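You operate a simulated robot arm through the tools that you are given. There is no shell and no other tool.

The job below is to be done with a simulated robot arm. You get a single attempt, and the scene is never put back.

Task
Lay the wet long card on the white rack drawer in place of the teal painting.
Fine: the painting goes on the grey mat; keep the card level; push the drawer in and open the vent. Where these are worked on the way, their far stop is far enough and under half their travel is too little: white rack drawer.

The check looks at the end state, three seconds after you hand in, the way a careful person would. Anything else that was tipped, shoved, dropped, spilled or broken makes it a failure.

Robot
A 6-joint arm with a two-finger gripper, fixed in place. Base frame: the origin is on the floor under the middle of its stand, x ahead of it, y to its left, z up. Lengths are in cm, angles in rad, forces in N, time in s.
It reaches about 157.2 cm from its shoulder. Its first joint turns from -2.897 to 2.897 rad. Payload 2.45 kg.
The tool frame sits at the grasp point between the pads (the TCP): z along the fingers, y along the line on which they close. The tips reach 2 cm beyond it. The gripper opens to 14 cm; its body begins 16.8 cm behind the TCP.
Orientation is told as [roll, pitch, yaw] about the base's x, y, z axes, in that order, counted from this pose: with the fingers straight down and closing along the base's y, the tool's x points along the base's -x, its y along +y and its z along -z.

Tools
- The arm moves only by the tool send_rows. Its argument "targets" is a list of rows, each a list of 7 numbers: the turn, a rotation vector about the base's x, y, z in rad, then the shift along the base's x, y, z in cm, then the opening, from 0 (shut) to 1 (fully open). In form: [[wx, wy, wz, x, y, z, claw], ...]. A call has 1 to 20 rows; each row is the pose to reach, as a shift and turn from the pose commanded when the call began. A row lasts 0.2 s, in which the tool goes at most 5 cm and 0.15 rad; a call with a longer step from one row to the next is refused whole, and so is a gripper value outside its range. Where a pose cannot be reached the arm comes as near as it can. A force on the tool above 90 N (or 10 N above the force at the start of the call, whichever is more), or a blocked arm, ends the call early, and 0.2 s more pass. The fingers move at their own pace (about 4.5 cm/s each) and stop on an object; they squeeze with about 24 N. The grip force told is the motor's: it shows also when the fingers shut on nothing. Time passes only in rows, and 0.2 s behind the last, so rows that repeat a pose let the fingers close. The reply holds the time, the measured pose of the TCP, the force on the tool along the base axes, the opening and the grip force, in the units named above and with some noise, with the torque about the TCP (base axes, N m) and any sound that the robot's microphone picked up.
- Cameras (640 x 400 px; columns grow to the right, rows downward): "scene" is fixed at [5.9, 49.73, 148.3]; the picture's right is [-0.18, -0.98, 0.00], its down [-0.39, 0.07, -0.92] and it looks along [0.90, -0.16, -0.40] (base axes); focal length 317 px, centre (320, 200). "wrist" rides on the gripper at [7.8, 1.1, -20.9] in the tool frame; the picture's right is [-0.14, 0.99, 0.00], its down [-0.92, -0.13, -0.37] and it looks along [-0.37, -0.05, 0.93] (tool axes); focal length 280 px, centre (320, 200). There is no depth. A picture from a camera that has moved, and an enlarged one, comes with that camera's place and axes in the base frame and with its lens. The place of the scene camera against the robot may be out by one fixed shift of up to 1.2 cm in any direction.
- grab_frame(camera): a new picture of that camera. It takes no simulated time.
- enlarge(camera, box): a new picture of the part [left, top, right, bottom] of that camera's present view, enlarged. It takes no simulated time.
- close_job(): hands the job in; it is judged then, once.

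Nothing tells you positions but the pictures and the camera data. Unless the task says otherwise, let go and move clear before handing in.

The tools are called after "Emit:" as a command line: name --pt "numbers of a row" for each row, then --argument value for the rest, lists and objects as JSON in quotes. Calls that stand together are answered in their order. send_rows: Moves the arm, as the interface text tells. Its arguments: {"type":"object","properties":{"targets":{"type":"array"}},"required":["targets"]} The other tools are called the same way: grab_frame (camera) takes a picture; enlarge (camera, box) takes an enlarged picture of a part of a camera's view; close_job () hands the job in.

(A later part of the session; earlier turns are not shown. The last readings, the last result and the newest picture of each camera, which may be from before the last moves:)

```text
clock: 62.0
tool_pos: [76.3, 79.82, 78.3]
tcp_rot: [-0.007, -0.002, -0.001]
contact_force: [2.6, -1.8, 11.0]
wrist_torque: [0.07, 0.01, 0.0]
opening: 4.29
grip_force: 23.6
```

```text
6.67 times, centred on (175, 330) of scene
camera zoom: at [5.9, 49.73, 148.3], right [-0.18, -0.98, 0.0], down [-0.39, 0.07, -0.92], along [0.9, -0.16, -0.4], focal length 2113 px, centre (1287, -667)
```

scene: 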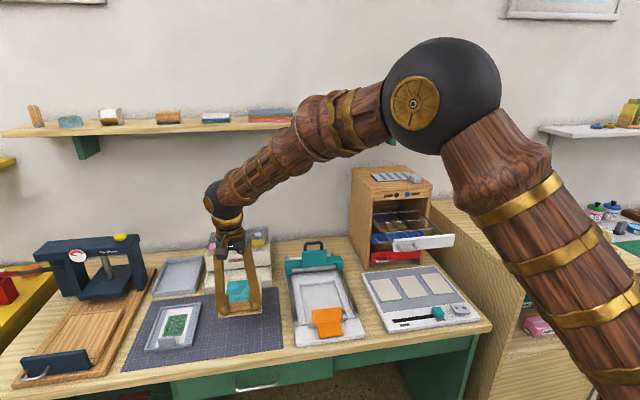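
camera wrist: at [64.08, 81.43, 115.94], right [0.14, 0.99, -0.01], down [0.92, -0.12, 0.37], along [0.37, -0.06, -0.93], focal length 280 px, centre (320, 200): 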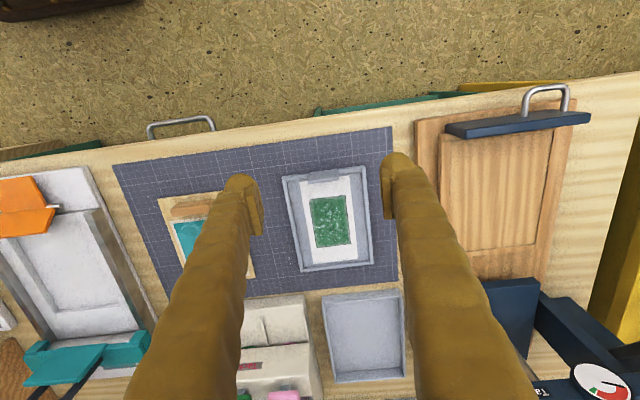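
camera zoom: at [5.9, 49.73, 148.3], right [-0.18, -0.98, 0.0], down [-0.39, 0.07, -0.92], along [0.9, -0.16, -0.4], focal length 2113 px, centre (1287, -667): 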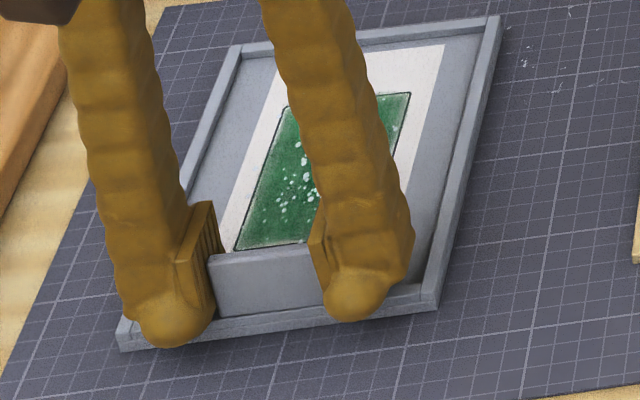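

The tab is gripped at 4.3 cm. I'll lift very slowly and check that the tray stays level.

Emit:
send_rows --pt "0 0 0 0 0 0.3 0" --pt "0 0 0 0 0 0.6 0" --pt "0 0 0 0 0 1 0" --pt "0 0 0 0 0 1.5 0" --pt "0 0 0 0 0 1.5 0"

Emit:
enlarge --camera "scene" --box '[130, 280, 230, 360]'

Emit:
grab_frame --camera "wrist"

```text
clock: 63.2
tool_pos: [76.13, 80.01, 79.6]
tcp_rot: [-0.008, -0.002, -0.002]
contact_force: [0.4, 0.4, -0.4]
wrist_torque: [-0.01, 0.04, -0.04]
opening: 4.29
grip_force: 24.3
```

```text
5.00 times, centred on (180, 320) of scene
camera zoom: at [5.9, 49.73, 148.3], right [-0.18, -0.98, 0.0], down [-0.39, 0.07, -0.92], along [0.9, -0.16, -0.4], focal length 1585 px, centre (1020, -400)
```

zoom: 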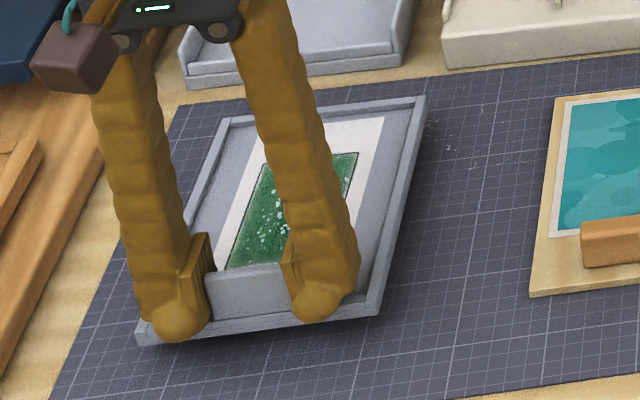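

```text
taken
camera wrist: at [68.3, 81.18, 100.5], right [0.14, 0.99, -0.01], down [0.92, -0.12, 0.37], along [0.37, -0.06, -0.93], focal length 280 px, centre (320, 200)
```

wrist: 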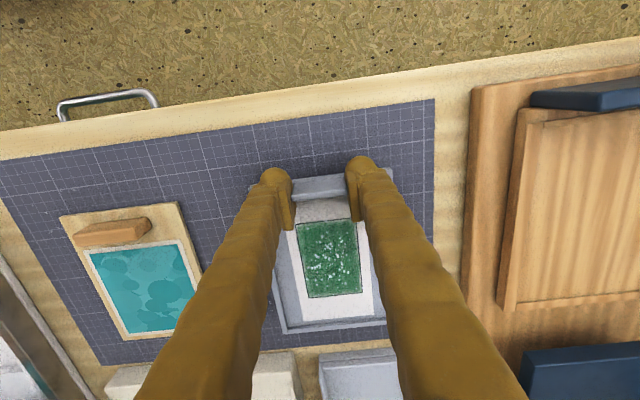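

Both ends rose by the same amount, so the tray is level. I'll lift it high and carry it gently across to in front of the drawer.

Emit:
send_rows --pt "0 0 0 0 0 1 0" --pt "0 0 0 0 0 2.5 0" --pt "0 0 0 0 0 5 0" --pt "0 0 0 0 0 8 0" --pt "0 0 0 0 0 11 0" --pt "0 0 0 0 0 14 0" --pt "0 0 0 0 0 17 0" --pt "0 0 0 0 0 20 0" --pt "0 0 0 0 0 23 0" --pt "0 0 0 0 0 26 0" --pt "0 0 0 0 0 29 0" --pt "0 0 0 0 0 31 0" --pt "0 0 0 0 0 32.4 0" --pt "0 0 0 0 0 32.4 0"

Emit:
grab_frame --camera "scene"

```text
clock: 66.2
tool_pos: [76.25, 80.05, 112.23]
tcp_rot: [-0.008, -0.002, 0.0]
contact_force: [-0.6, -0.2, -1.1]
wrist_torque: [0.0, 0.06, -0.02]
opening: 4.28
grip_force: 23.9
```

```text
taken
```

scene: 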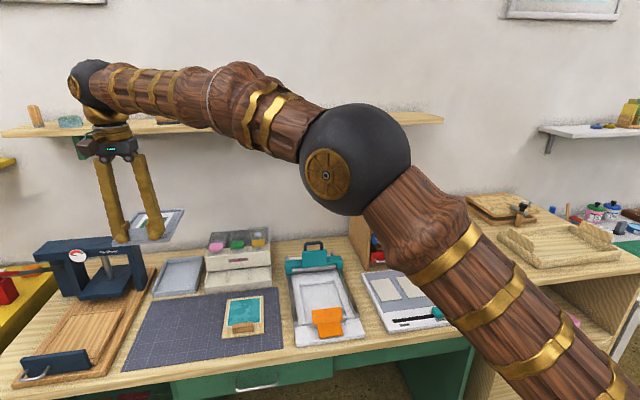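

The tray is held level and high. Now carrying it to the right at constant height, smoothly.

Emit:
send_rows --pt "0 0 0 0 -1 0 0" --pt "0 0 0 0 -3 0 0" --pt "0 0 0 0 -6 0 0" --pt "0 0 0 0.2 -9.5 0 0" --pt "0 0 0 0.4 -13 0 0" --pt "0 0 0 0.6 -16.5 0 0" --pt "0 0 0 0.8 -20 0 0" --pt "0 0 0 1 -23.5 0 0" --pt "0 0 0 1.2 -27 0 0" --pt "0 0 0 1.4 -30.5 0 0" --pt "0 0 0 1.6 -34 0 0" --pt "0 0 0 1.8 -37.5 0 0" --pt "0 0 0 2 -41 0 0" --pt "0 0 0 2.2 -44.5 0 0" --pt "0 0 0 2.4 -48 0 0" --pt "0 0 0 2.6 -51 0 0" --pt "0 0 0 2.8 -53.5 0 0" --pt "0 0 0 3 -55 0 0" --pt "0 0 0 3 -55.5 0 0" --pt "0 0 0 3 -55.5 0 0"

Emit:
send_rows --pt "0 0 0 0 -1 0 0" --pt "0 0 0 0 -3 0 0" --pt "0 0 0 0 -6 0 0" --pt "0 0 0 0 -9.5 0 0" --pt "0 0 0 0 -13 0 0" --pt "0 0 0 0 -16 0 0" --pt "0 0 0 0 -18.5 0 0" --pt "0 0 0 0 -20 0 0" --pt "0 0 0 0 -20.5 0 0" --pt "0 0 0 0 -20.5 0 0"

Emit:
grab_frame --camera "scene"

Emit:
enlarge --camera "scene" --box '[360, 180, 470, 260]'

Emit:
grab_frame --camera "wrist"

```text
clock: 70.4
tool_pos: [79.26, 24.39, 112.05]
tcp_rot: [-0.005, -0.002, 0.0]
contact_force: [-0.3, 0.8, -0.3]
wrist_torque: [0.01, 0.02, -0.01]
opening: 4.27
grip_force: 24.1
```

```text
clock: 72.6
tool_pos: [79.26, 3.99, 112.11]
tcp_rot: [-0.006, -0.001, 0.003]
contact_force: [-0.5, -0.7, -2.0]
wrist_torque: [0.01, 0.06, 0.0]
opening: 4.31
grip_force: 23.5
```

```text
taken
```

scene: 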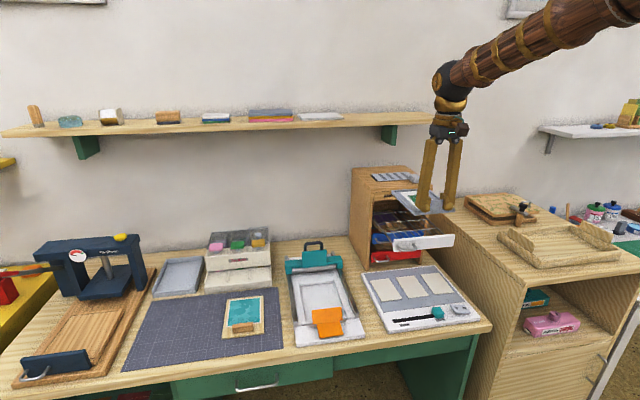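

```text
5.00 times, centred on (415, 220) of scene
camera zoom: at [5.9, 49.73, 148.3], right [-0.18, -0.98, 0.0], down [-0.39, 0.07, -0.92], along [0.9, -0.16, -0.4], focal length 1585 px, centre (-155, 100)
```

zoom: 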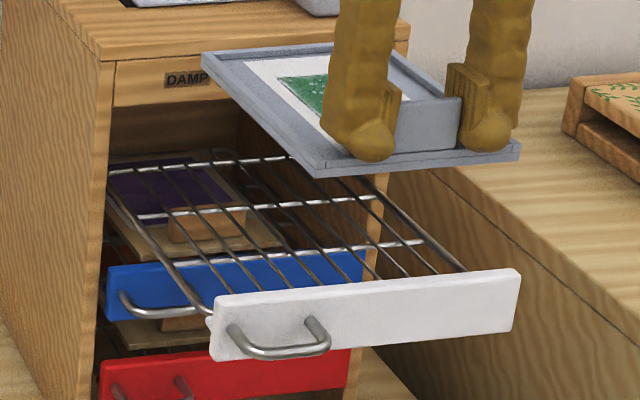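

```text
taken
camera wrist: at [71.37, 5.21, 132.94], right [0.14, 0.99, -0.01], down [0.92, -0.12, 0.37], along [0.37, -0.06, -0.93], focal length 280 px, centre (320, 200)
```

wrist: 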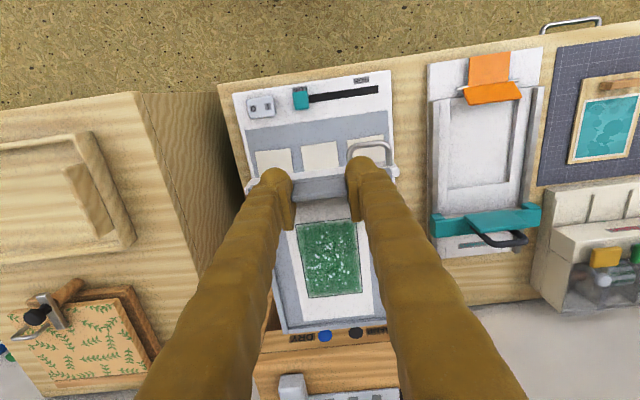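

The grid is flat, about x 84–103.5 and y −4.5–12, and the tray is level in the hand. I'll lower in front, slide the tray in under the fascia at a safe height, and check before setting it down.

Emit:
send_rows --pt "0 0 0 0 0 -1 0" --pt "0 0 0 0 0 -3 0" --pt "0 0 0 0 0 -5 0" --pt "0 0 0 0 0 -7 0" --pt "0 0 0 0 0 -8.3 0" --pt "0 0 0 0 0 -8.7 0" --pt "0 0 0 0.5 0 -8.7 0" --pt "0 0 0 1.5 0 -8.7 0" --pt "0 0 0 3 0 -8.7 0" --pt "0 0 0 4.5 0 -8.7 0" --pt "0 0 0 5.5 0 -8.7 0" --pt "0 0 0 5.5 0 -8.7 0"

Emit:
enlarge --camera "scene" --box '[360, 180, 470, 260]'

Emit:
grab_frame --camera "wrist"

```text
clock: 75.2
tool_pos: [84.94, 3.98, 103.31]
tcp_rot: [-0.007, -0.001, 0.001]
contact_force: [0.0, 0.0, -0.9]
wrist_torque: [0.02, 0.09, 0.0]
opening: 4.29
grip_force: 23.6
```

```text
5.00 times, centred on (415, 220) of scene
camera zoom: at [5.9, 49.73, 148.3], right [-0.18, -0.98, 0.0], down [-0.39, 0.07, -0.92], along [0.9, -0.16, -0.4], focal length 1585 px, centre (-155, 100)
```

zoom: 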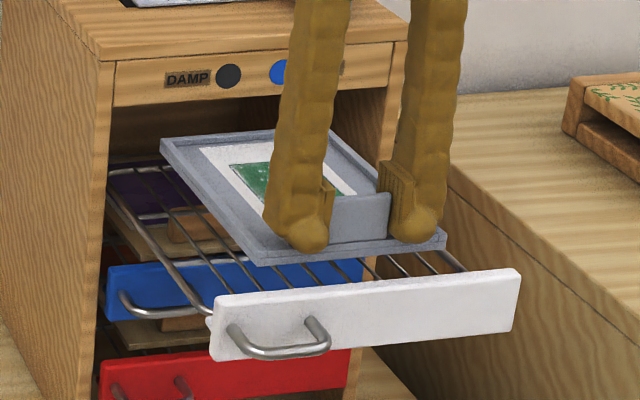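

```text
taken
camera wrist: at [76.92, 5.22, 124.21], right [0.14, 0.99, -0.01], down [0.92, -0.12, 0.37], along [0.37, -0.06, -0.93], focal length 280 px, centre (320, 200)
```

wrist: 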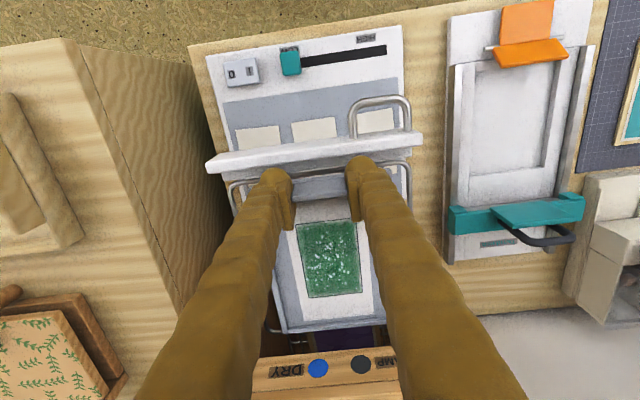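

The tray is poised over the grid, level. I'll go in another 1.9 cm and lower it close to the wires.

Emit:
send_rows --pt "0 0 0 0.6 0 0 0" --pt "0 0 0 1.4 0 0 0" --pt "0 0 0 1.9 0 0 0" --pt "0 0 0 1.9 0 -0.7 0" --pt "0 0 0 1.9 0 -1.5 0" --pt "0 0 0 1.9 0 -2.2 0" --pt "0 0 0 1.9 0 -2.6 0" --pt "0 0 0 1.9 0 -2.6 0"

Emit:
enlarge --camera "scene" --box '[370, 190, 460, 250]'

Emit:
enlarge --camera "wrist" --box '[210, 110, 430, 270]'

```text
clock: 77.0
tool_pos: [86.76, 3.84, 100.82]
tcp_rot: [-0.006, 0.0, 0.0]
contact_force: [0.8, 0.7, -0.5]
wrist_torque: [0.0, 0.07, 0.02]
opening: 4.29
grip_force: 23.7
```

```text
6.67 times, centred on (415, 220) of scene
camera zoom: at [5.9, 49.73, 148.3], right [-0.18, -0.98, 0.0], down [-0.39, 0.07, -0.92], along [0.9, -0.16, -0.4], focal length 2113 px, centre (-313, 67)
```

zoom: 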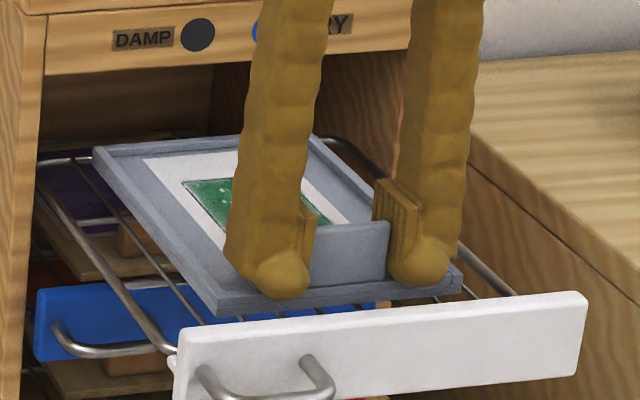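

```text
2.50 times, centred on (320, 190) of wrist
camera zoom: at [78.8, 5.12, 121.65], right [0.14, 0.99, -0.01], down [0.92, -0.12, 0.37], along [0.37, -0.06, -0.93], focal length 701 px, centre (320, 225)
```

zoom: 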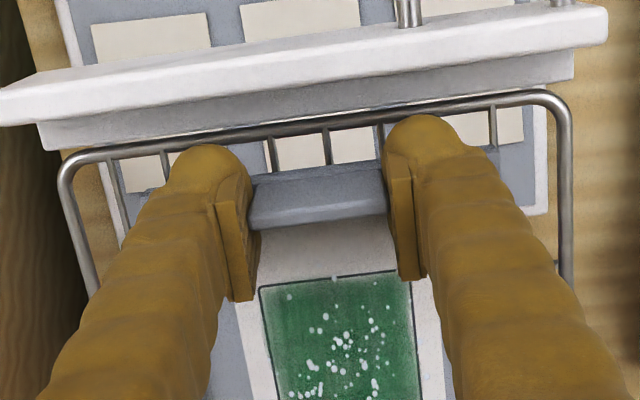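

Near the wires, clear of the front panel, and level. Setting it down in small steps.

Emit:
send_rows --pt "0 0 0 0 0 -0.25 0" --pt "0 0 0 0 0 -0.45 0" --pt "0 0 0 0 0 -0.55 0" --pt "0 0 0 0 0 -0.55 0"

```text
clock: 78.0
tool_pos: [86.64, 3.84, 100.37]
tcp_rot: [-0.007, -0.002, 0.001]
contact_force: [-0.5, 0.4, -0.2]
wrist_torque: [0.0, 0.03, 0.04]
opening: 4.28
grip_force: 24.2
```

Emit:
send_rows --pt "0 0 0 0 0 -0.12 0" --pt "0 0 0 0 0 -0.12 0"

```text
clock: 78.6
tool_pos: [86.75, 3.9, 100.29]
tcp_rot: [-0.007, -0.002, 0.0]
contact_force: [0.5, 0.9, 3.3]
wrist_torque: [0.23, -0.55, -0.06]
opening: 4.28
grip_force: 23.9
```

The far edge has touched first; a tiny bit lower to seat the near end too.

Emit:
send_rows --pt "0 0 0 0 0 -0.1 0" --pt "0 0 0 0 0 -0.1 0"

Emit:
enlarge --camera "scene" --box '[370, 190, 460, 250]'

```text
clock: 79.2
tool_pos: [86.66, 3.89, 100.15]
tcp_rot: [-0.007, -0.003, 0.0]
contact_force: [0.7, 1.6, 18.8]
wrist_torque: [0.24, 0.11, 0.01]
opening: 4.28
grip_force: 23.7
```

```text
6.67 times, centred on (415, 220) of scene
camera zoom: at [5.9, 49.73, 148.3], right [-0.18, -0.98, 0.0], down [-0.39, 0.07, -0.92], along [0.9, -0.16, -0.4], focal length 2113 px, centre (-313, 67)
```

zoom: 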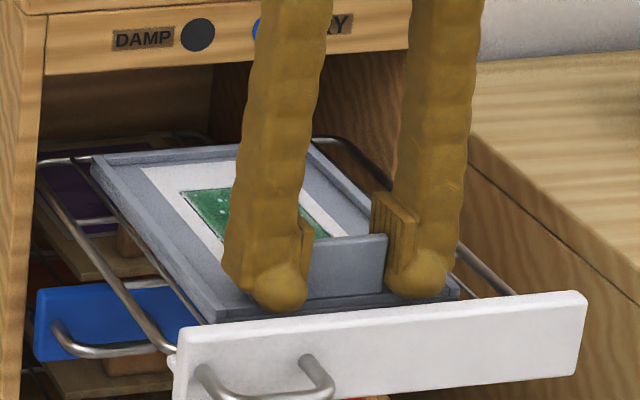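

Fully seated. Relieving the pressure, opening slightly, and rising straight up.

Emit:
send_rows --pt "0 0 0 0 0 0.12 0" --pt "0 0 0 0 0 0.12 0.33" --pt "0 0 0 0 0 0.12 0.42" --pt "0 0 0 0 0 0.12 0.42" --pt "0 0 0 0 0 0.12 0.42" --pt "0 0 0 0 0 0.8 0.42" --pt "0 0 0 0 0 2 0.42" --pt "0 0 0 0 0 4 0.42" --pt "0 0 0 0 0 7 0.42" --pt "0 0 0 -2 0 11 0.42" --pt "0 0 0 -5 0 14 0.42" --pt "0 0 0 -8 0 16 0.42" --pt "0 0 0 -8 0 16 0.42"

Emit:
grab_frame --camera "wrist"

Emit:
enlarge --camera "scene" --box '[350, 160, 470, 260]'

```text
clock: 82.0
tool_pos: [78.63, 3.75, 116.05]
tcp_rot: [-0.007, -0.003, 0.001]
contact_force: [-0.3, 0.1, -0.5]
wrist_torque: [0.0, 0.0, -0.02]
opening: 5.91
grip_force: 0.1
```

```text
taken
camera wrist: at [70.74, 5.09, 136.89], right [0.14, 0.99, -0.01], down [0.92, -0.12, 0.37], along [0.37, -0.06, -0.93], focal length 280 px, centre (320, 200)
```

wrist: 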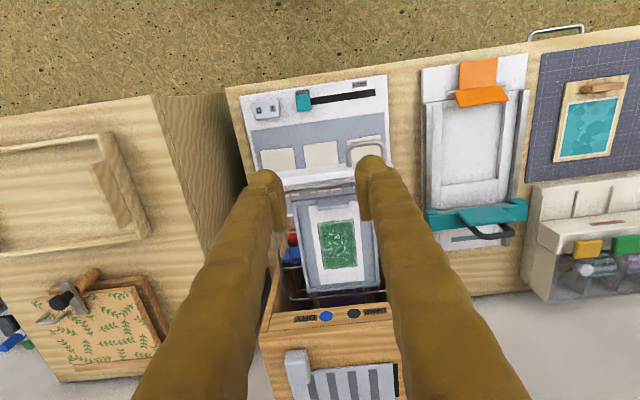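

```text
4.00 times, centred on (410, 210) of scene
camera zoom: at [5.9, 49.73, 148.3], right [-0.18, -0.98, 0.0], down [-0.39, 0.07, -0.92], along [0.9, -0.16, -0.4], focal length 1268 px, centre (-40, 160)
```

zoom: 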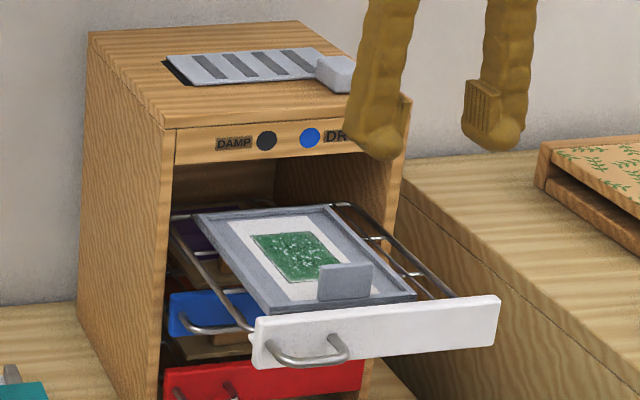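

The card tray rests squarely on the white drawer's grid. Next I'll close the fingers, come down in front of the drawer's face, right of the handle, and push it in slowly.

Emit:
send_rows --pt "0 0 0 -3 -0.7 0 0.2" --pt "0 0 0 -6 -0.7 0 0" --pt "0 0 0 -6 -0.7 -4 0" --pt "0 0 0 -6 -0.7 -8 0" --pt "0 0 0 -6 -0.7 -12 0" --pt "0 0 0 -6 -0.7 -15 0" --pt "0 0 0 -6 -0.7 -17.8 0" --pt "0 0 0 -6 -0.7 -17.8 0" --pt "0 0 0 -6 -0.7 -17.8 0"

Emit:
grab_frame --camera "wrist"

Emit:
enlarge --camera "scene" --box '[350, 160, 470, 260]'

```text
clock: 84.0
tool_pos: [72.62, 3.25, 98.2]
tcp_rot: [-0.008, -0.002, 0.001]
contact_force: [-0.1, 0.6, 0.7]
wrist_torque: [-0.01, 0.0, -0.02]
opening: 0.02
grip_force: 23.6
```

```text
taken
camera wrist: at [64.67, 4.54, 118.94], right [0.14, 0.99, -0.01], down [0.92, -0.12, 0.37], along [0.37, -0.06, -0.93], focal length 280 px, centre (320, 200)
```

wrist: 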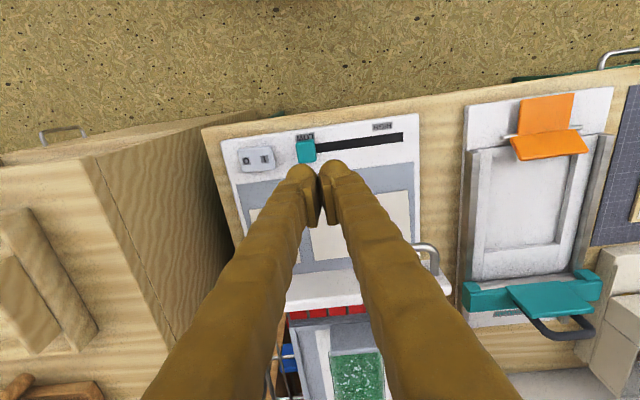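

```text
4.00 times, centred on (410, 210) of scene
camera zoom: at [5.9, 49.73, 148.3], right [-0.18, -0.98, 0.0], down [-0.39, 0.07, -0.92], along [0.9, -0.16, -0.4], focal length 1268 px, centre (-40, 160)
```

zoom: 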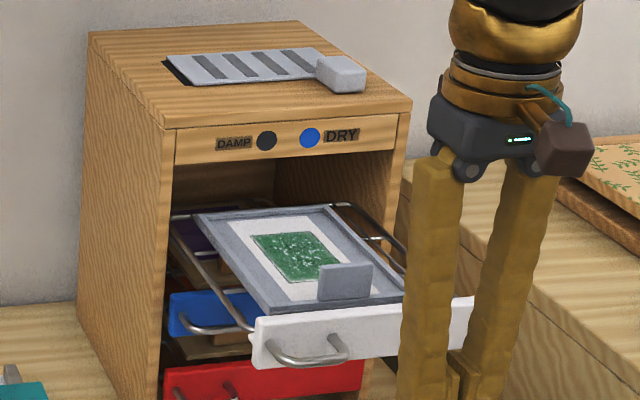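

Positioned in front of the drawer face. Pushing in gradually.

Emit:
send_rows --pt "0 0 0 2 0 0 0" --pt "0 0 0 4 0 0 0" --pt "0 0 0 5.5 0 0 0" --pt "0 0 0 6.5 0 0 0" --pt "0 0 0 7.3 0 0 0" --pt "0 0 0 8 0 0 0" --pt "0 0 0 8.7 0 0 0" --pt "0 0 0 9.4 0 0 0" --pt "0 0 0 10.2 0 0 0"

Emit:
enlarge --camera "scene" --box '[350, 160, 470, 260]'

```text
clock: 86.0
tool_pos: [83.05, 3.22, 98.22]
tcp_rot: [-0.009, -0.002, 0.001]
contact_force: [0.3, -0.1, 0.3]
wrist_torque: [-0.02, 0.0, 0.0]
opening: 0.0
grip_force: 28.8
```

```text
4.00 times, centred on (410, 210) of scene
camera zoom: at [5.9, 49.73, 148.3], right [-0.18, -0.98, 0.0], down [-0.39, 0.07, -0.92], along [0.9, -0.16, -0.4], focal length 1268 px, centre (-40, 160)
```

zoom: 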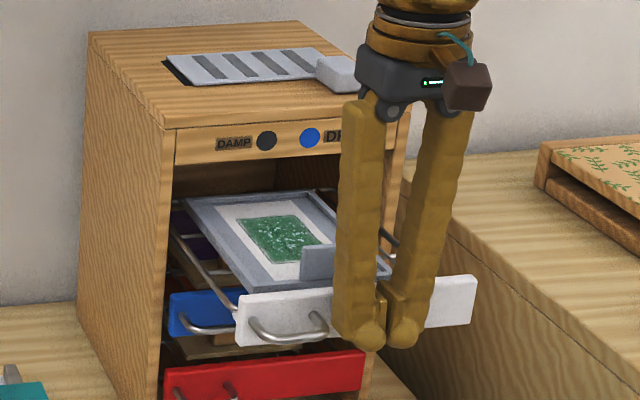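

The drawer slides in with the tray riding along. Continuing toward fully closed.

Emit:
send_rows --pt "0 0 0 0.8 0 0 0" --pt "0 0 0 1.6 0 0 0" --pt "0 0 0 2.4 0 0 0" --pt "0 0 0 3.2 0 0 0" --pt "0 0 0 4 0 0 0" --pt "0 0 0 4.8 0 0 0" --pt "0 0 0 5.6 0 0 0" --pt "0 0 0 6.4 0 0 0" --pt "0 0 0 7.2 0 0 0" --pt "0 0 0 8 0 0 0" --pt "0 0 0 8.8 0 0 0" --pt "0 0 0 9.6 0 0 0" --pt "0 0 0 10.4 0 0 0" --pt "0 0 0 11 0 0 0" --pt "0 0 0 11.6 0 0 0"

Emit:
enlarge --camera "scene" --box '[350, 160, 470, 260]'

Emit:
grab_frame --camera "scene"

```text
clock: 89.2
tool_pos: [94.41, 3.09, 98.33]
tcp_rot: [-0.007, -0.003, 0.0]
contact_force: [-0.3, 0.2, 0.6]
wrist_torque: [-0.01, -0.02, -0.01]
opening: 0.0
grip_force: 29.7
```

```text
4.00 times, centred on (410, 210) of scene
camera zoom: at [5.9, 49.73, 148.3], right [-0.18, -0.98, 0.0], down [-0.39, 0.07, -0.92], along [0.9, -0.16, -0.4], focal length 1268 px, centre (-40, 160)
```

zoom: 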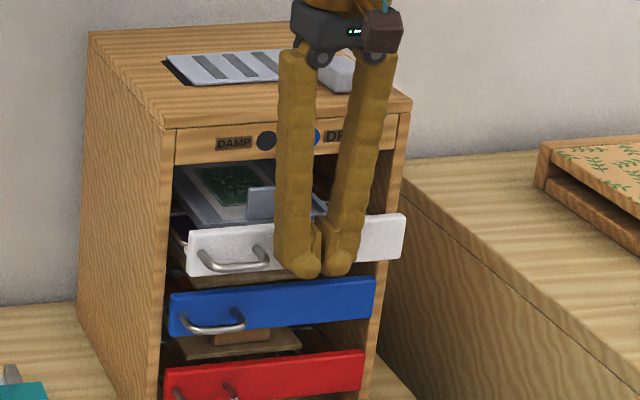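

```text
taken
```

scene: 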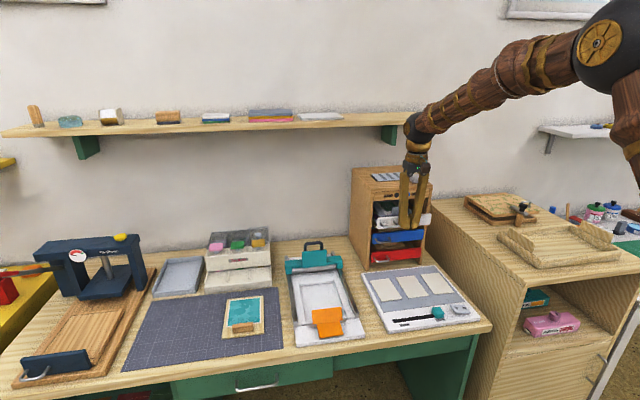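

The drawer face is still a few centimetres proud. I'll keep pushing in small steps and stop when the force rises.

Emit:
send_rows --pt "0 0 0 0.5 0 0 0" --pt "0 0 0 1 0 0 0" --pt "0 0 0 1.5 0 0 0" --pt "0 0 0 2 0 0 0"

Emit:
enlarge --camera "scene" --box '[350, 160, 470, 260]'

```text
clock: 90.2
tool_pos: [96.49, 3.13, 98.19]
tcp_rot: [-0.006, -0.002, 0.0]
contact_force: [-0.4, 0.5, -0.1]
wrist_torque: [0.01, -0.01, 0.01]
opening: 0.0
grip_force: 28.8
```

```text
4.00 times, centred on (410, 210) of scene
camera zoom: at [5.9, 49.73, 148.3], right [-0.18, -0.98, 0.0], down [-0.39, 0.07, -0.92], along [0.9, -0.16, -0.4], focal length 1268 px, centre (-40, 160)
```

zoom: 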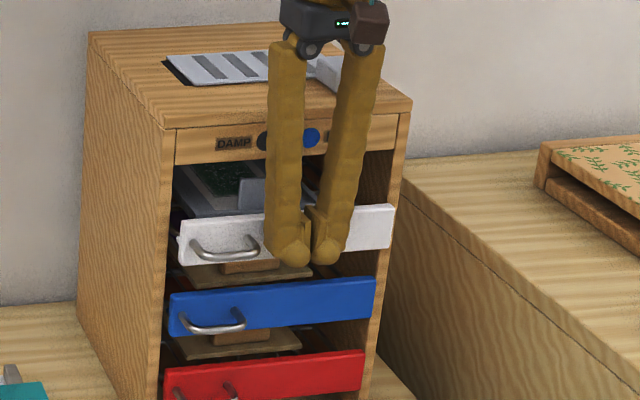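

About 1.3 cm remains by comparison with the original picture. Continuing with small steps.

Emit:
send_rows --pt "0 0 0 0.4 0 0 0" --pt "0 0 0 0.8 0 0 0" --pt "0 0 0 1.0 0 0 0" --pt "0 0 0 1.2 0 0 0"

Emit:
send_rows --pt "0 0 0 0.15 0 0 0" --pt "0 0 0 0.3 0 0 0"

Emit:
enlarge --camera "scene" --box '[350, 160, 470, 260]'

```text
clock: 91.2
tool_pos: [97.62, 3.14, 98.36]
tcp_rot: [-0.006, -0.001, 0.001]
contact_force: [0.0, -0.8, -0.2]
wrist_torque: [0.03, -0.02, 0.0]
opening: 0.02
grip_force: 29.1
```

```text
clock: 91.8
tool_pos: [97.68, 3.17, 98.28]
tcp_rot: [-0.007, 0.0, 0.0]
contact_force: [-36.2, -1.8, 8.1]
wrist_torque: [-0.05, 0.18, -0.04]
opening: 0.61
grip_force: 29.9
```

```text
4.00 times, centred on (410, 210) of scene
camera zoom: at [5.9, 49.73, 148.3], right [-0.18, -0.98, 0.0], down [-0.39, 0.07, -0.92], along [0.9, -0.16, -0.4], focal length 1268 px, centre (-40, 160)
```

zoom: 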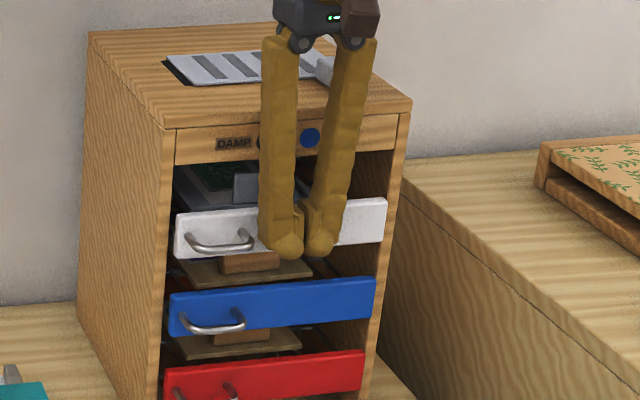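

The drawer is back at its stop (36 N push, face position matches the original). I'll back off, rise, and look down at the vent on top of the rack.

Emit:
send_rows --pt "0 0 0 -1.5 0 0 0" --pt "0 0 0 -5 0 0 0" --pt "0 0 0 -9 0 1 0" --pt "0 0 0 -10 0 5 0" --pt "0 0 0 -10 -1 9.5 0" --pt "0 0 0 -10 -2 14 0.15" --pt "0 0 0 -10 -3 18.5 0.3" --pt "0 0 0 -9 -4 23 0.45" --pt "0 0 0 -7 -4 26 0.6" --pt "0 0 0 -5 -4 28 0.7" --pt "0 0 0 -5 -4 28 0.7"

Emit:
grab_frame --camera "wrist"

Emit:
enlarge --camera "wrist" --box '[220, 100, 420, 260]'

Emit:
enlarge --camera "scene" --box '[350, 160, 450, 240]'

```text
clock: 94.2
tool_pos: [93.06, -0.87, 126.52]
tcp_rot: [-0.006, 0.0, 0.0]
contact_force: [0.0, -0.7, 1.0]
wrist_torque: [-0.01, -0.02, -0.01]
opening: 9.79
grip_force: 0.0
```

```text
taken
camera wrist: at [85.21, 0.51, 147.2], right [0.14, 0.99, -0.01], down [0.92, -0.12, 0.37], along [0.37, -0.06, -0.93], focal length 280 px, centre (320, 200)
```

wrist: 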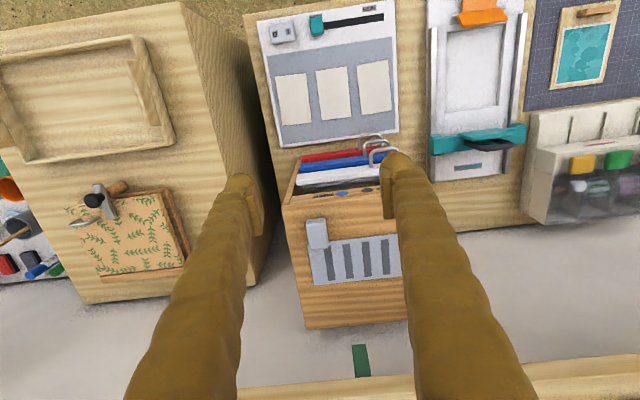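

```text
2.50 times, centred on (320, 180) of wrist
camera zoom: at [85.21, 0.51, 147.2], right [0.14, 0.99, -0.01], down [0.92, -0.12, 0.37], along [0.37, -0.06, -0.93], focal length 701 px, centre (320, 250)
```

zoom: 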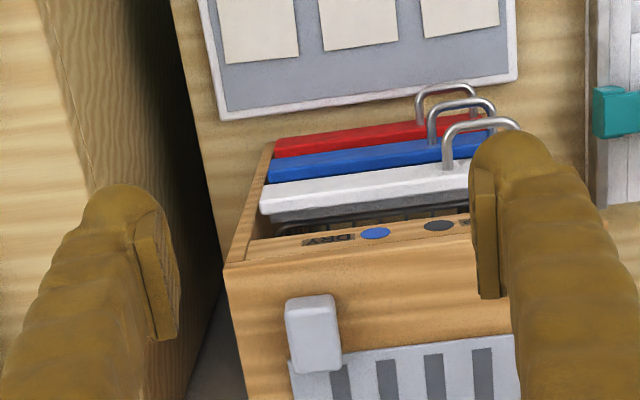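

```text
5.00 times, centred on (400, 200) of scene
camera zoom: at [5.9, 49.73, 148.3], right [-0.18, -0.98, 0.0], down [-0.39, 0.07, -0.92], along [0.9, -0.16, -0.4], focal length 1585 px, centre (-80, 200)
```

zoom: 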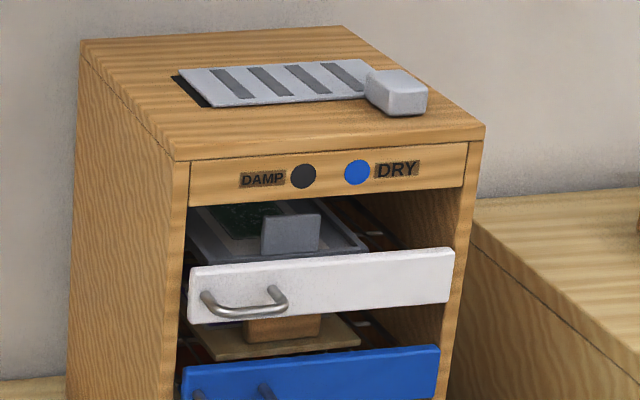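

The drawer is closed and the card tray is visible inside. Part of the vent is hidden by a finger, so I'll shift left and open wide for a full view.

Emit:
send_rows --pt "0 0 0 0 2 0 1" --pt "0 0 0 0 4.5 0 1" --pt "0 0 0 0 4.5 0 1" --pt "0 0 0 0 4.5 0 1"

Emit:
enlarge --camera "wrist" --box '[230, 170, 410, 310]'

Emit:
enlarge --camera "wrist" --box '[250, 200, 400, 300]'

```text
clock: 95.2
tool_pos: [92.95, 3.78, 126.4]
tcp_rot: [-0.005, -0.001, 0.0]
contact_force: [0.1, 0.7, -0.1]
wrist_torque: [0.02, -0.02, 0.0]
opening: 13.99
grip_force: 0.0
```

```text
2.86 times, centred on (320, 240) of wrist
camera zoom: at [85.16, 5.09, 147.14], right [0.14, 0.99, -0.01], down [0.92, -0.12, 0.37], along [0.37, -0.06, -0.93], focal length 801 px, centre (320, 86)
```

zoom: 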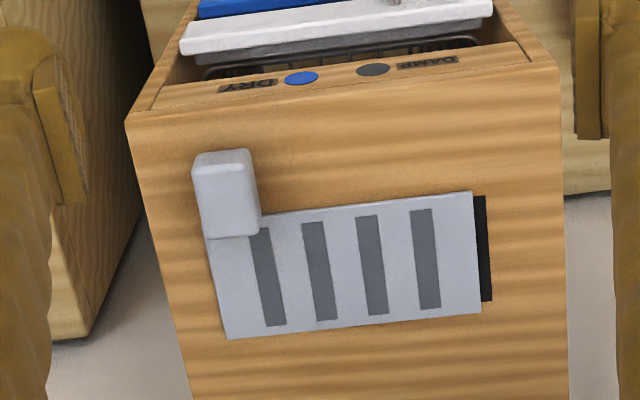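

```text
4.00 times, centred on (325, 250) of wrist
camera zoom: at [85.16, 5.09, 147.14], right [0.14, 0.99, -0.01], down [0.92, -0.12, 0.37], along [0.37, -0.06, -0.93], focal length 1122 px, centre (300, 0)
```

zoom: 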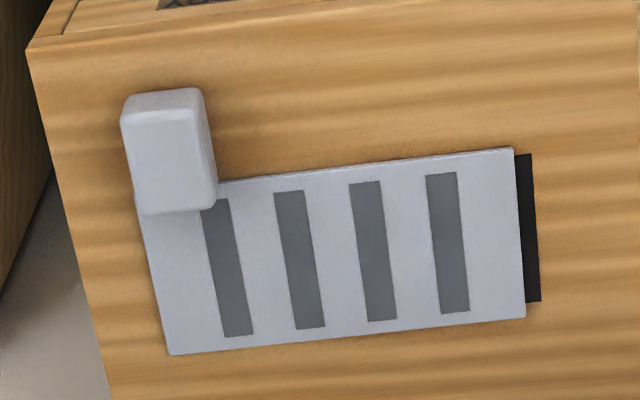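

The vent is a slotted plate (about x 108–116, y −5–10) over a dark opening, with a knob at its front-right corner near (105.8, −3). I'll approach with the hand pitched forward, keeping clear of the shelf, and get a closer look first.

Emit:
send_rows --pt "0 -0.12 0 0.5 -1.5 -1 0.8" --pt "0 -0.24 0 1 -3 -2 0.6" --pt "0 -0.36 0 1.5 -4.5 -3 0.5" --pt "0 -0.48 0 2 -6 -4 0.45" --pt "0 -0.6 0 3 -6.8 -5 0.4" --pt "0 -0.6 0 3 -6.8 -5.5 0.4" --pt "0 -0.6 0 3 -6.8 -5.5 0.4"

Emit:
grab_frame --camera "wrist"

Emit:
enlarge --camera "wrist" --box '[240, 120, 420, 260]'

Emit:
grab_frame --camera "scene"

```text
clock: 96.8
tool_pos: [95.88, -3.27, 120.72]
tcp_rot: [-0.008, -0.603, 0.001]
contact_force: [-0.6, 0.0, -0.9]
wrist_torque: [0.0, -0.02, 0.03]
opening: 5.62
grip_force: 0.1
```

```text
taken
camera wrist: at [77.6, -1.79, 133.5], right [0.12, 0.99, 0.07], down [0.55, -0.12, 0.83], along [0.83, -0.06, -0.56], focal length 280 px, centre (320, 200)
```

wrist: 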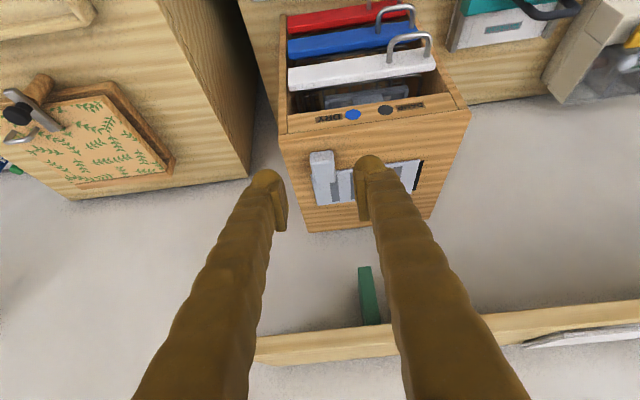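

```text
2.86 times, centred on (330, 190) of wrist
camera zoom: at [77.6, -1.79, 133.5], right [0.12, 0.99, 0.07], down [0.55, -0.12, 0.83], along [0.83, -0.06, -0.56], focal length 801 px, centre (291, 229)
```

zoom: 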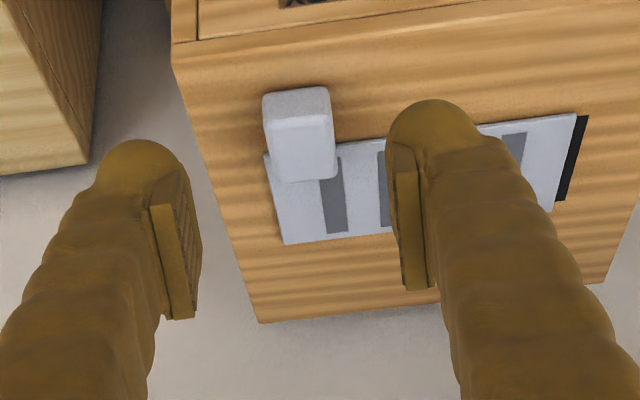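

```text
taken
```

scene: 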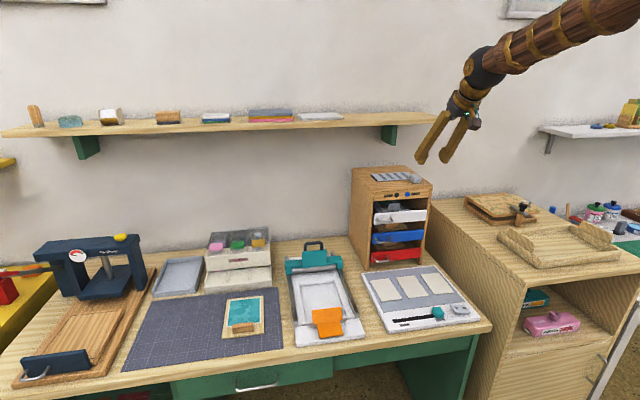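

The knob's top centre triangulates to about (105.5, −3.0, 110.3), roughly 3 cm wide. I'll come down with the open fingers straddling it.

Emit:
send_rows --pt "0 0 0 2.5 0.2 -2.7 0.4" --pt "0 0 0 5 0.2 -5.4 0.4" --pt "0 0 0 7.5 0.2 -7.6 0.4" --pt "0 0 0 7.5 0.2 -7.6 0.4"

Emit:
enlarge --camera "wrist" --box '[240, 120, 420, 260]'

Emit:
enlarge --camera "scene" --box '[360, 120, 460, 200]'

```text
clock: 97.8
tool_pos: [103.51, -2.8, 113.15]
tcp_rot: [-0.008, -0.601, 0.001]
contact_force: [-0.3, 0.3, 0.4]
wrist_torque: [-0.02, 0.02, 0.0]
opening: 5.6
grip_force: 0.1
```

```text
2.86 times, centred on (330, 190) of wrist
camera zoom: at [85.23, -1.49, 125.85], right [0.12, 0.99, 0.07], down [0.55, -0.12, 0.83], along [0.83, -0.06, -0.56], focal length 801 px, centre (291, 229)
```

zoom: 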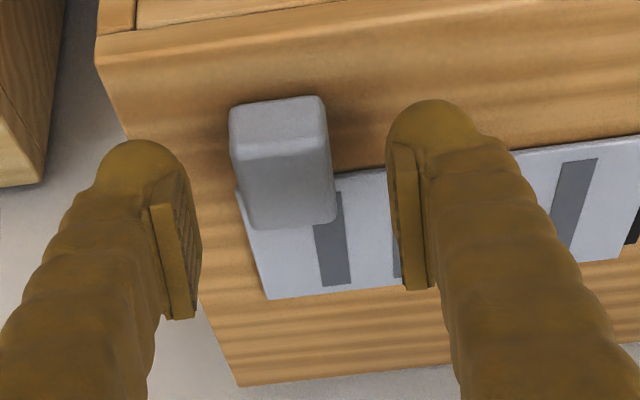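

```text
5.00 times, centred on (410, 160) of scene
camera zoom: at [5.9, 49.73, 148.3], right [-0.18, -0.98, 0.0], down [-0.39, 0.07, -0.92], along [0.9, -0.16, -0.4], focal length 1585 px, centre (-130, 400)
```

zoom: 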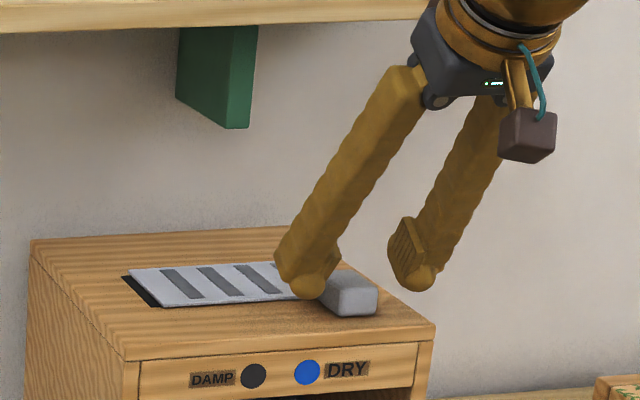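

The knob is centred between the fingers. Lowering the last stretch around it.

Emit:
send_rows --pt "0 0 0 0.6 -0.15 -0.9 0.4" --pt "0 0 0 1.2 -0.15 -1.8 0.4" --pt "0 0 0 1.7 -0.15 -2.5 0.4" --pt "0 0 0 1.7 -0.15 -2.5 0.4"

Emit:
enlarge --camera "wrist" --box '[240, 120, 420, 260]'

Emit:
enlarge --camera "scene" --box '[360, 130, 450, 200]'

```text
clock: 98.8
tool_pos: [105.24, -3.06, 111.08]
tcp_rot: [-0.007, -0.607, -0.001]
contact_force: [-24.3, -1.9, 38.5]
wrist_torque: [0.98, 0.73, 0.62]
opening: 5.66
grip_force: 0.9
```

```text
2.86 times, centred on (330, 190) of wrist
camera zoom: at [86.8, -1.77, 123.7], right [0.12, 0.99, 0.07], down [0.55, -0.12, 0.83], along [0.83, -0.06, -0.56], focal length 801 px, centre (291, 229)
```

zoom: 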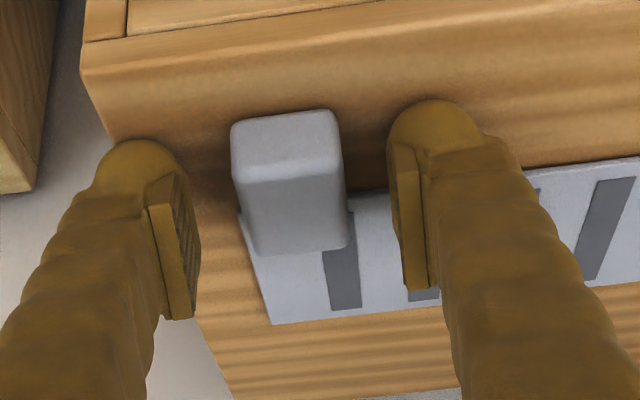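

```text
5.71 times, centred on (405, 165) of scene
camera zoom: at [5.9, 49.73, 148.3], right [-0.18, -0.98, 0.0], down [-0.39, 0.07, -0.92], along [0.9, -0.16, -0.4], focal length 1811 px, centre (-166, 400)
```

zoom: 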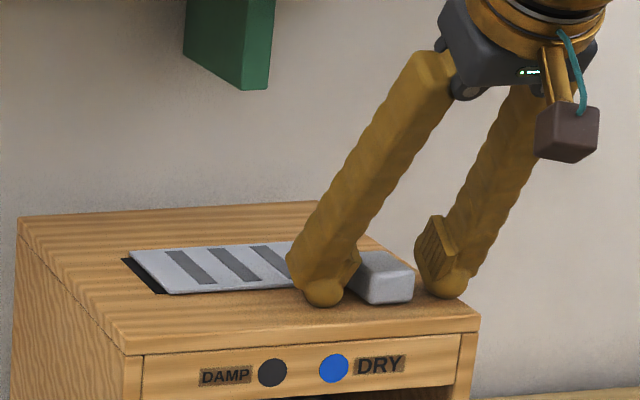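

The fingertips touched the rack's top (forward-lower edge). I'll raise slightly to relieve that immediately.

Emit:
send_rows --pt "0 0 0 -0.2 0 0.5 0.4" --pt "0 0 0 -0.3 0 0.8 0.4" --pt "0 0 0 -0.3 0 0.8 0.4"

Emit:
enlarge --camera "scene" --box '[350, 150, 450, 270]'

Emit:
enlarge --camera "wrist" --box '[240, 120, 420, 260]'

```text
clock: 99.6
tool_pos: [104.84, -3.12, 111.55]
tcp_rot: [-0.007, -0.599, 0.002]
contact_force: [0.0, 0.8, 0.1]
wrist_torque: [0.01, -0.01, -0.01]
opening: 5.59
grip_force: 0.1
```

```text
3.33 times, centred on (400, 210) of scene
camera zoom: at [5.9, 49.73, 148.3], right [-0.18, -0.98, 0.0], down [-0.39, 0.07, -0.92], along [0.9, -0.16, -0.4], focal length 1056 px, centre (53, 167)
```

zoom: 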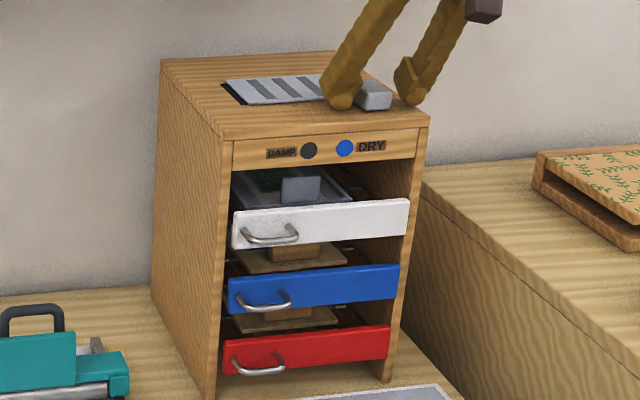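

```text
2.86 times, centred on (330, 190) of wrist
camera zoom: at [86.51, -1.82, 124.18], right [0.12, 0.99, 0.07], down [0.55, -0.12, 0.83], along [0.83, -0.06, -0.56], focal length 801 px, centre (291, 229)
```

zoom: 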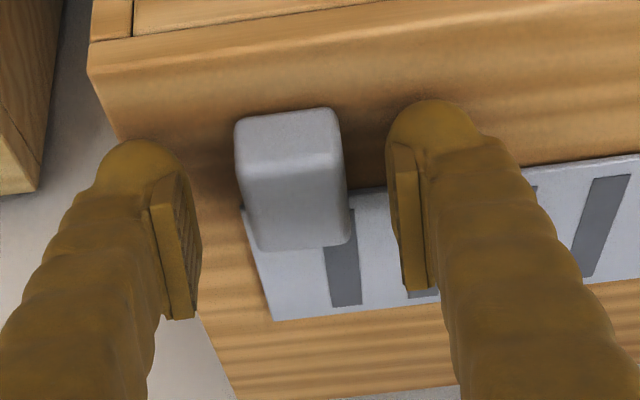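

Contact is relieved and the rack hasn't moved. Now I'll nudge the knob toward +y with a fingertip, gently, and see whether the plate slides.

Emit:
send_rows --pt "0 0 0 0 0.5 0 0.4" --pt "0 0 0 0 1 0 0.4" --pt "0 0 0 0 1.3 0 0.4" --pt "0 0 0 0 1.5 0 0.4"

Emit:
enlarge --camera "wrist" --box '[240, 120, 420, 260]'

```text
clock: 100.6
tool_pos: [104.79, -1.65, 111.61]
tcp_rot: [-0.006, -0.603, 0.002]
contact_force: [-0.2, -1.1, -0.1]
wrist_torque: [0.02, -0.04, -0.01]
opening: 5.64
grip_force: 0.2
```

```text
2.86 times, centred on (330, 190) of wrist
camera zoom: at [86.49, -0.3, 124.25], right [0.12, 0.99, 0.07], down [0.55, -0.12, 0.83], along [0.83, -0.06, -0.56], focal length 801 px, centre (291, 229)
```

zoom: 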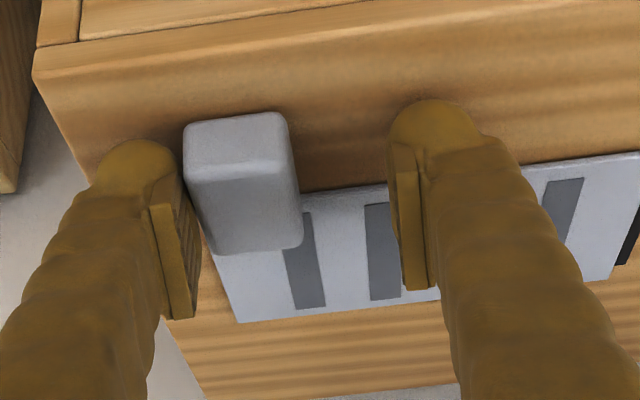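

The finger is just touching the knob's right side. Pushing a few more millimetres.

Emit:
send_rows --pt "0 0 0 0 0.2 0 0.4" --pt "0 0 0 0 0.4 0 0.4" --pt "0 0 0 0 0.6 0 0.4"

Emit:
enlarge --camera "scene" --box '[350, 150, 450, 220]'

Emit:
enlarge --camera "wrist" --box '[240, 120, 420, 260]'

```text
clock: 101.4
tool_pos: [104.8, -1.03, 111.41]
tcp_rot: [-0.007, -0.602, 0.0]
contact_force: [-0.8, 0.6, -1.0]
wrist_torque: [0.02, -0.01, 0.0]
opening: 5.61
grip_force: 0.0
```

```text
5.71 times, centred on (400, 185) of scene
camera zoom: at [5.9, 49.73, 148.3], right [-0.18, -0.98, 0.0], down [-0.39, 0.07, -0.92], along [0.9, -0.16, -0.4], focal length 1811 px, centre (-137, 286)
```

zoom: 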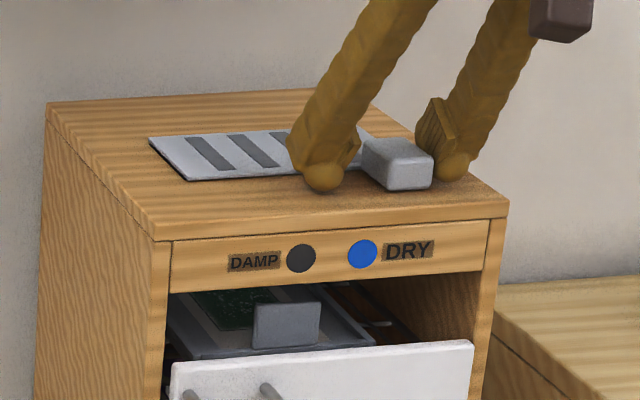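

```text
2.86 times, centred on (330, 190) of wrist
camera zoom: at [86.53, 0.3, 124.18], right [0.12, 0.99, 0.07], down [0.55, -0.12, 0.83], along [0.83, -0.06, -0.56], focal length 801 px, centre (291, 229)
```

zoom: 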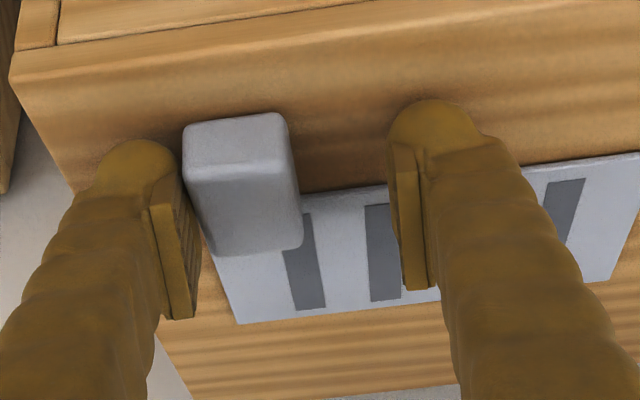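

The plate slides freely and the dark strip at its left end is now almost covered. I'll continue a little to see whether it stops here or keeps travelling.

Emit:
send_rows --pt "0 0 0 0 0.2 0 0.4" --pt "0 0 0 0 0.4 0 0.4"

Emit:
enlarge --camera "scene" --box '[350, 150, 450, 220]'

Emit:
enlarge --camera "wrist" --box '[240, 120, 420, 260]'

```text
clock: 102.0
tool_pos: [104.96, -0.65, 111.52]
tcp_rot: [-0.007, -0.602, -0.002]
contact_force: [0.4, 0.0, -0.7]
wrist_torque: [0.0, -0.03, 0.02]
opening: 5.59
grip_force: 0.5
```

```text
5.71 times, centred on (400, 185) of scene
camera zoom: at [5.9, 49.73, 148.3], right [-0.18, -0.98, 0.0], down [-0.39, 0.07, -0.92], along [0.9, -0.16, -0.4], focal length 1811 px, centre (-137, 286)
```

zoom: 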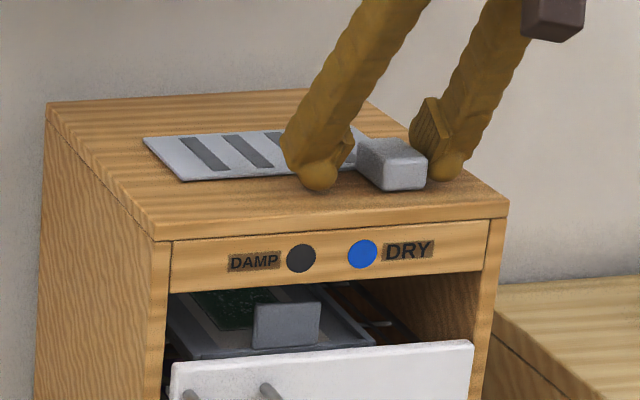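

```text
2.86 times, centred on (330, 190) of wrist
camera zoom: at [86.6, 0.68, 124.21], right [0.12, 0.99, 0.07], down [0.55, -0.13, 0.83], along [0.83, -0.06, -0.56], focal length 801 px, centre (291, 229)
```

zoom: 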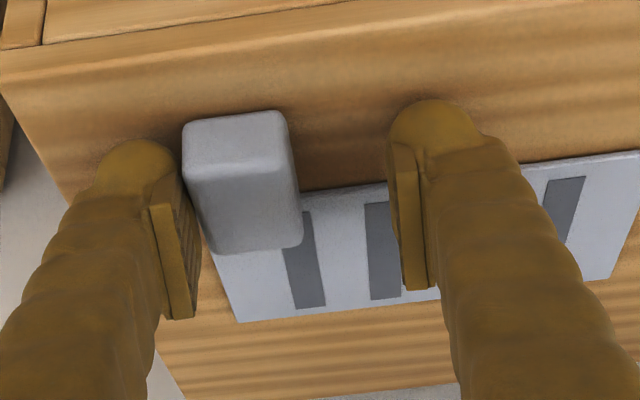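

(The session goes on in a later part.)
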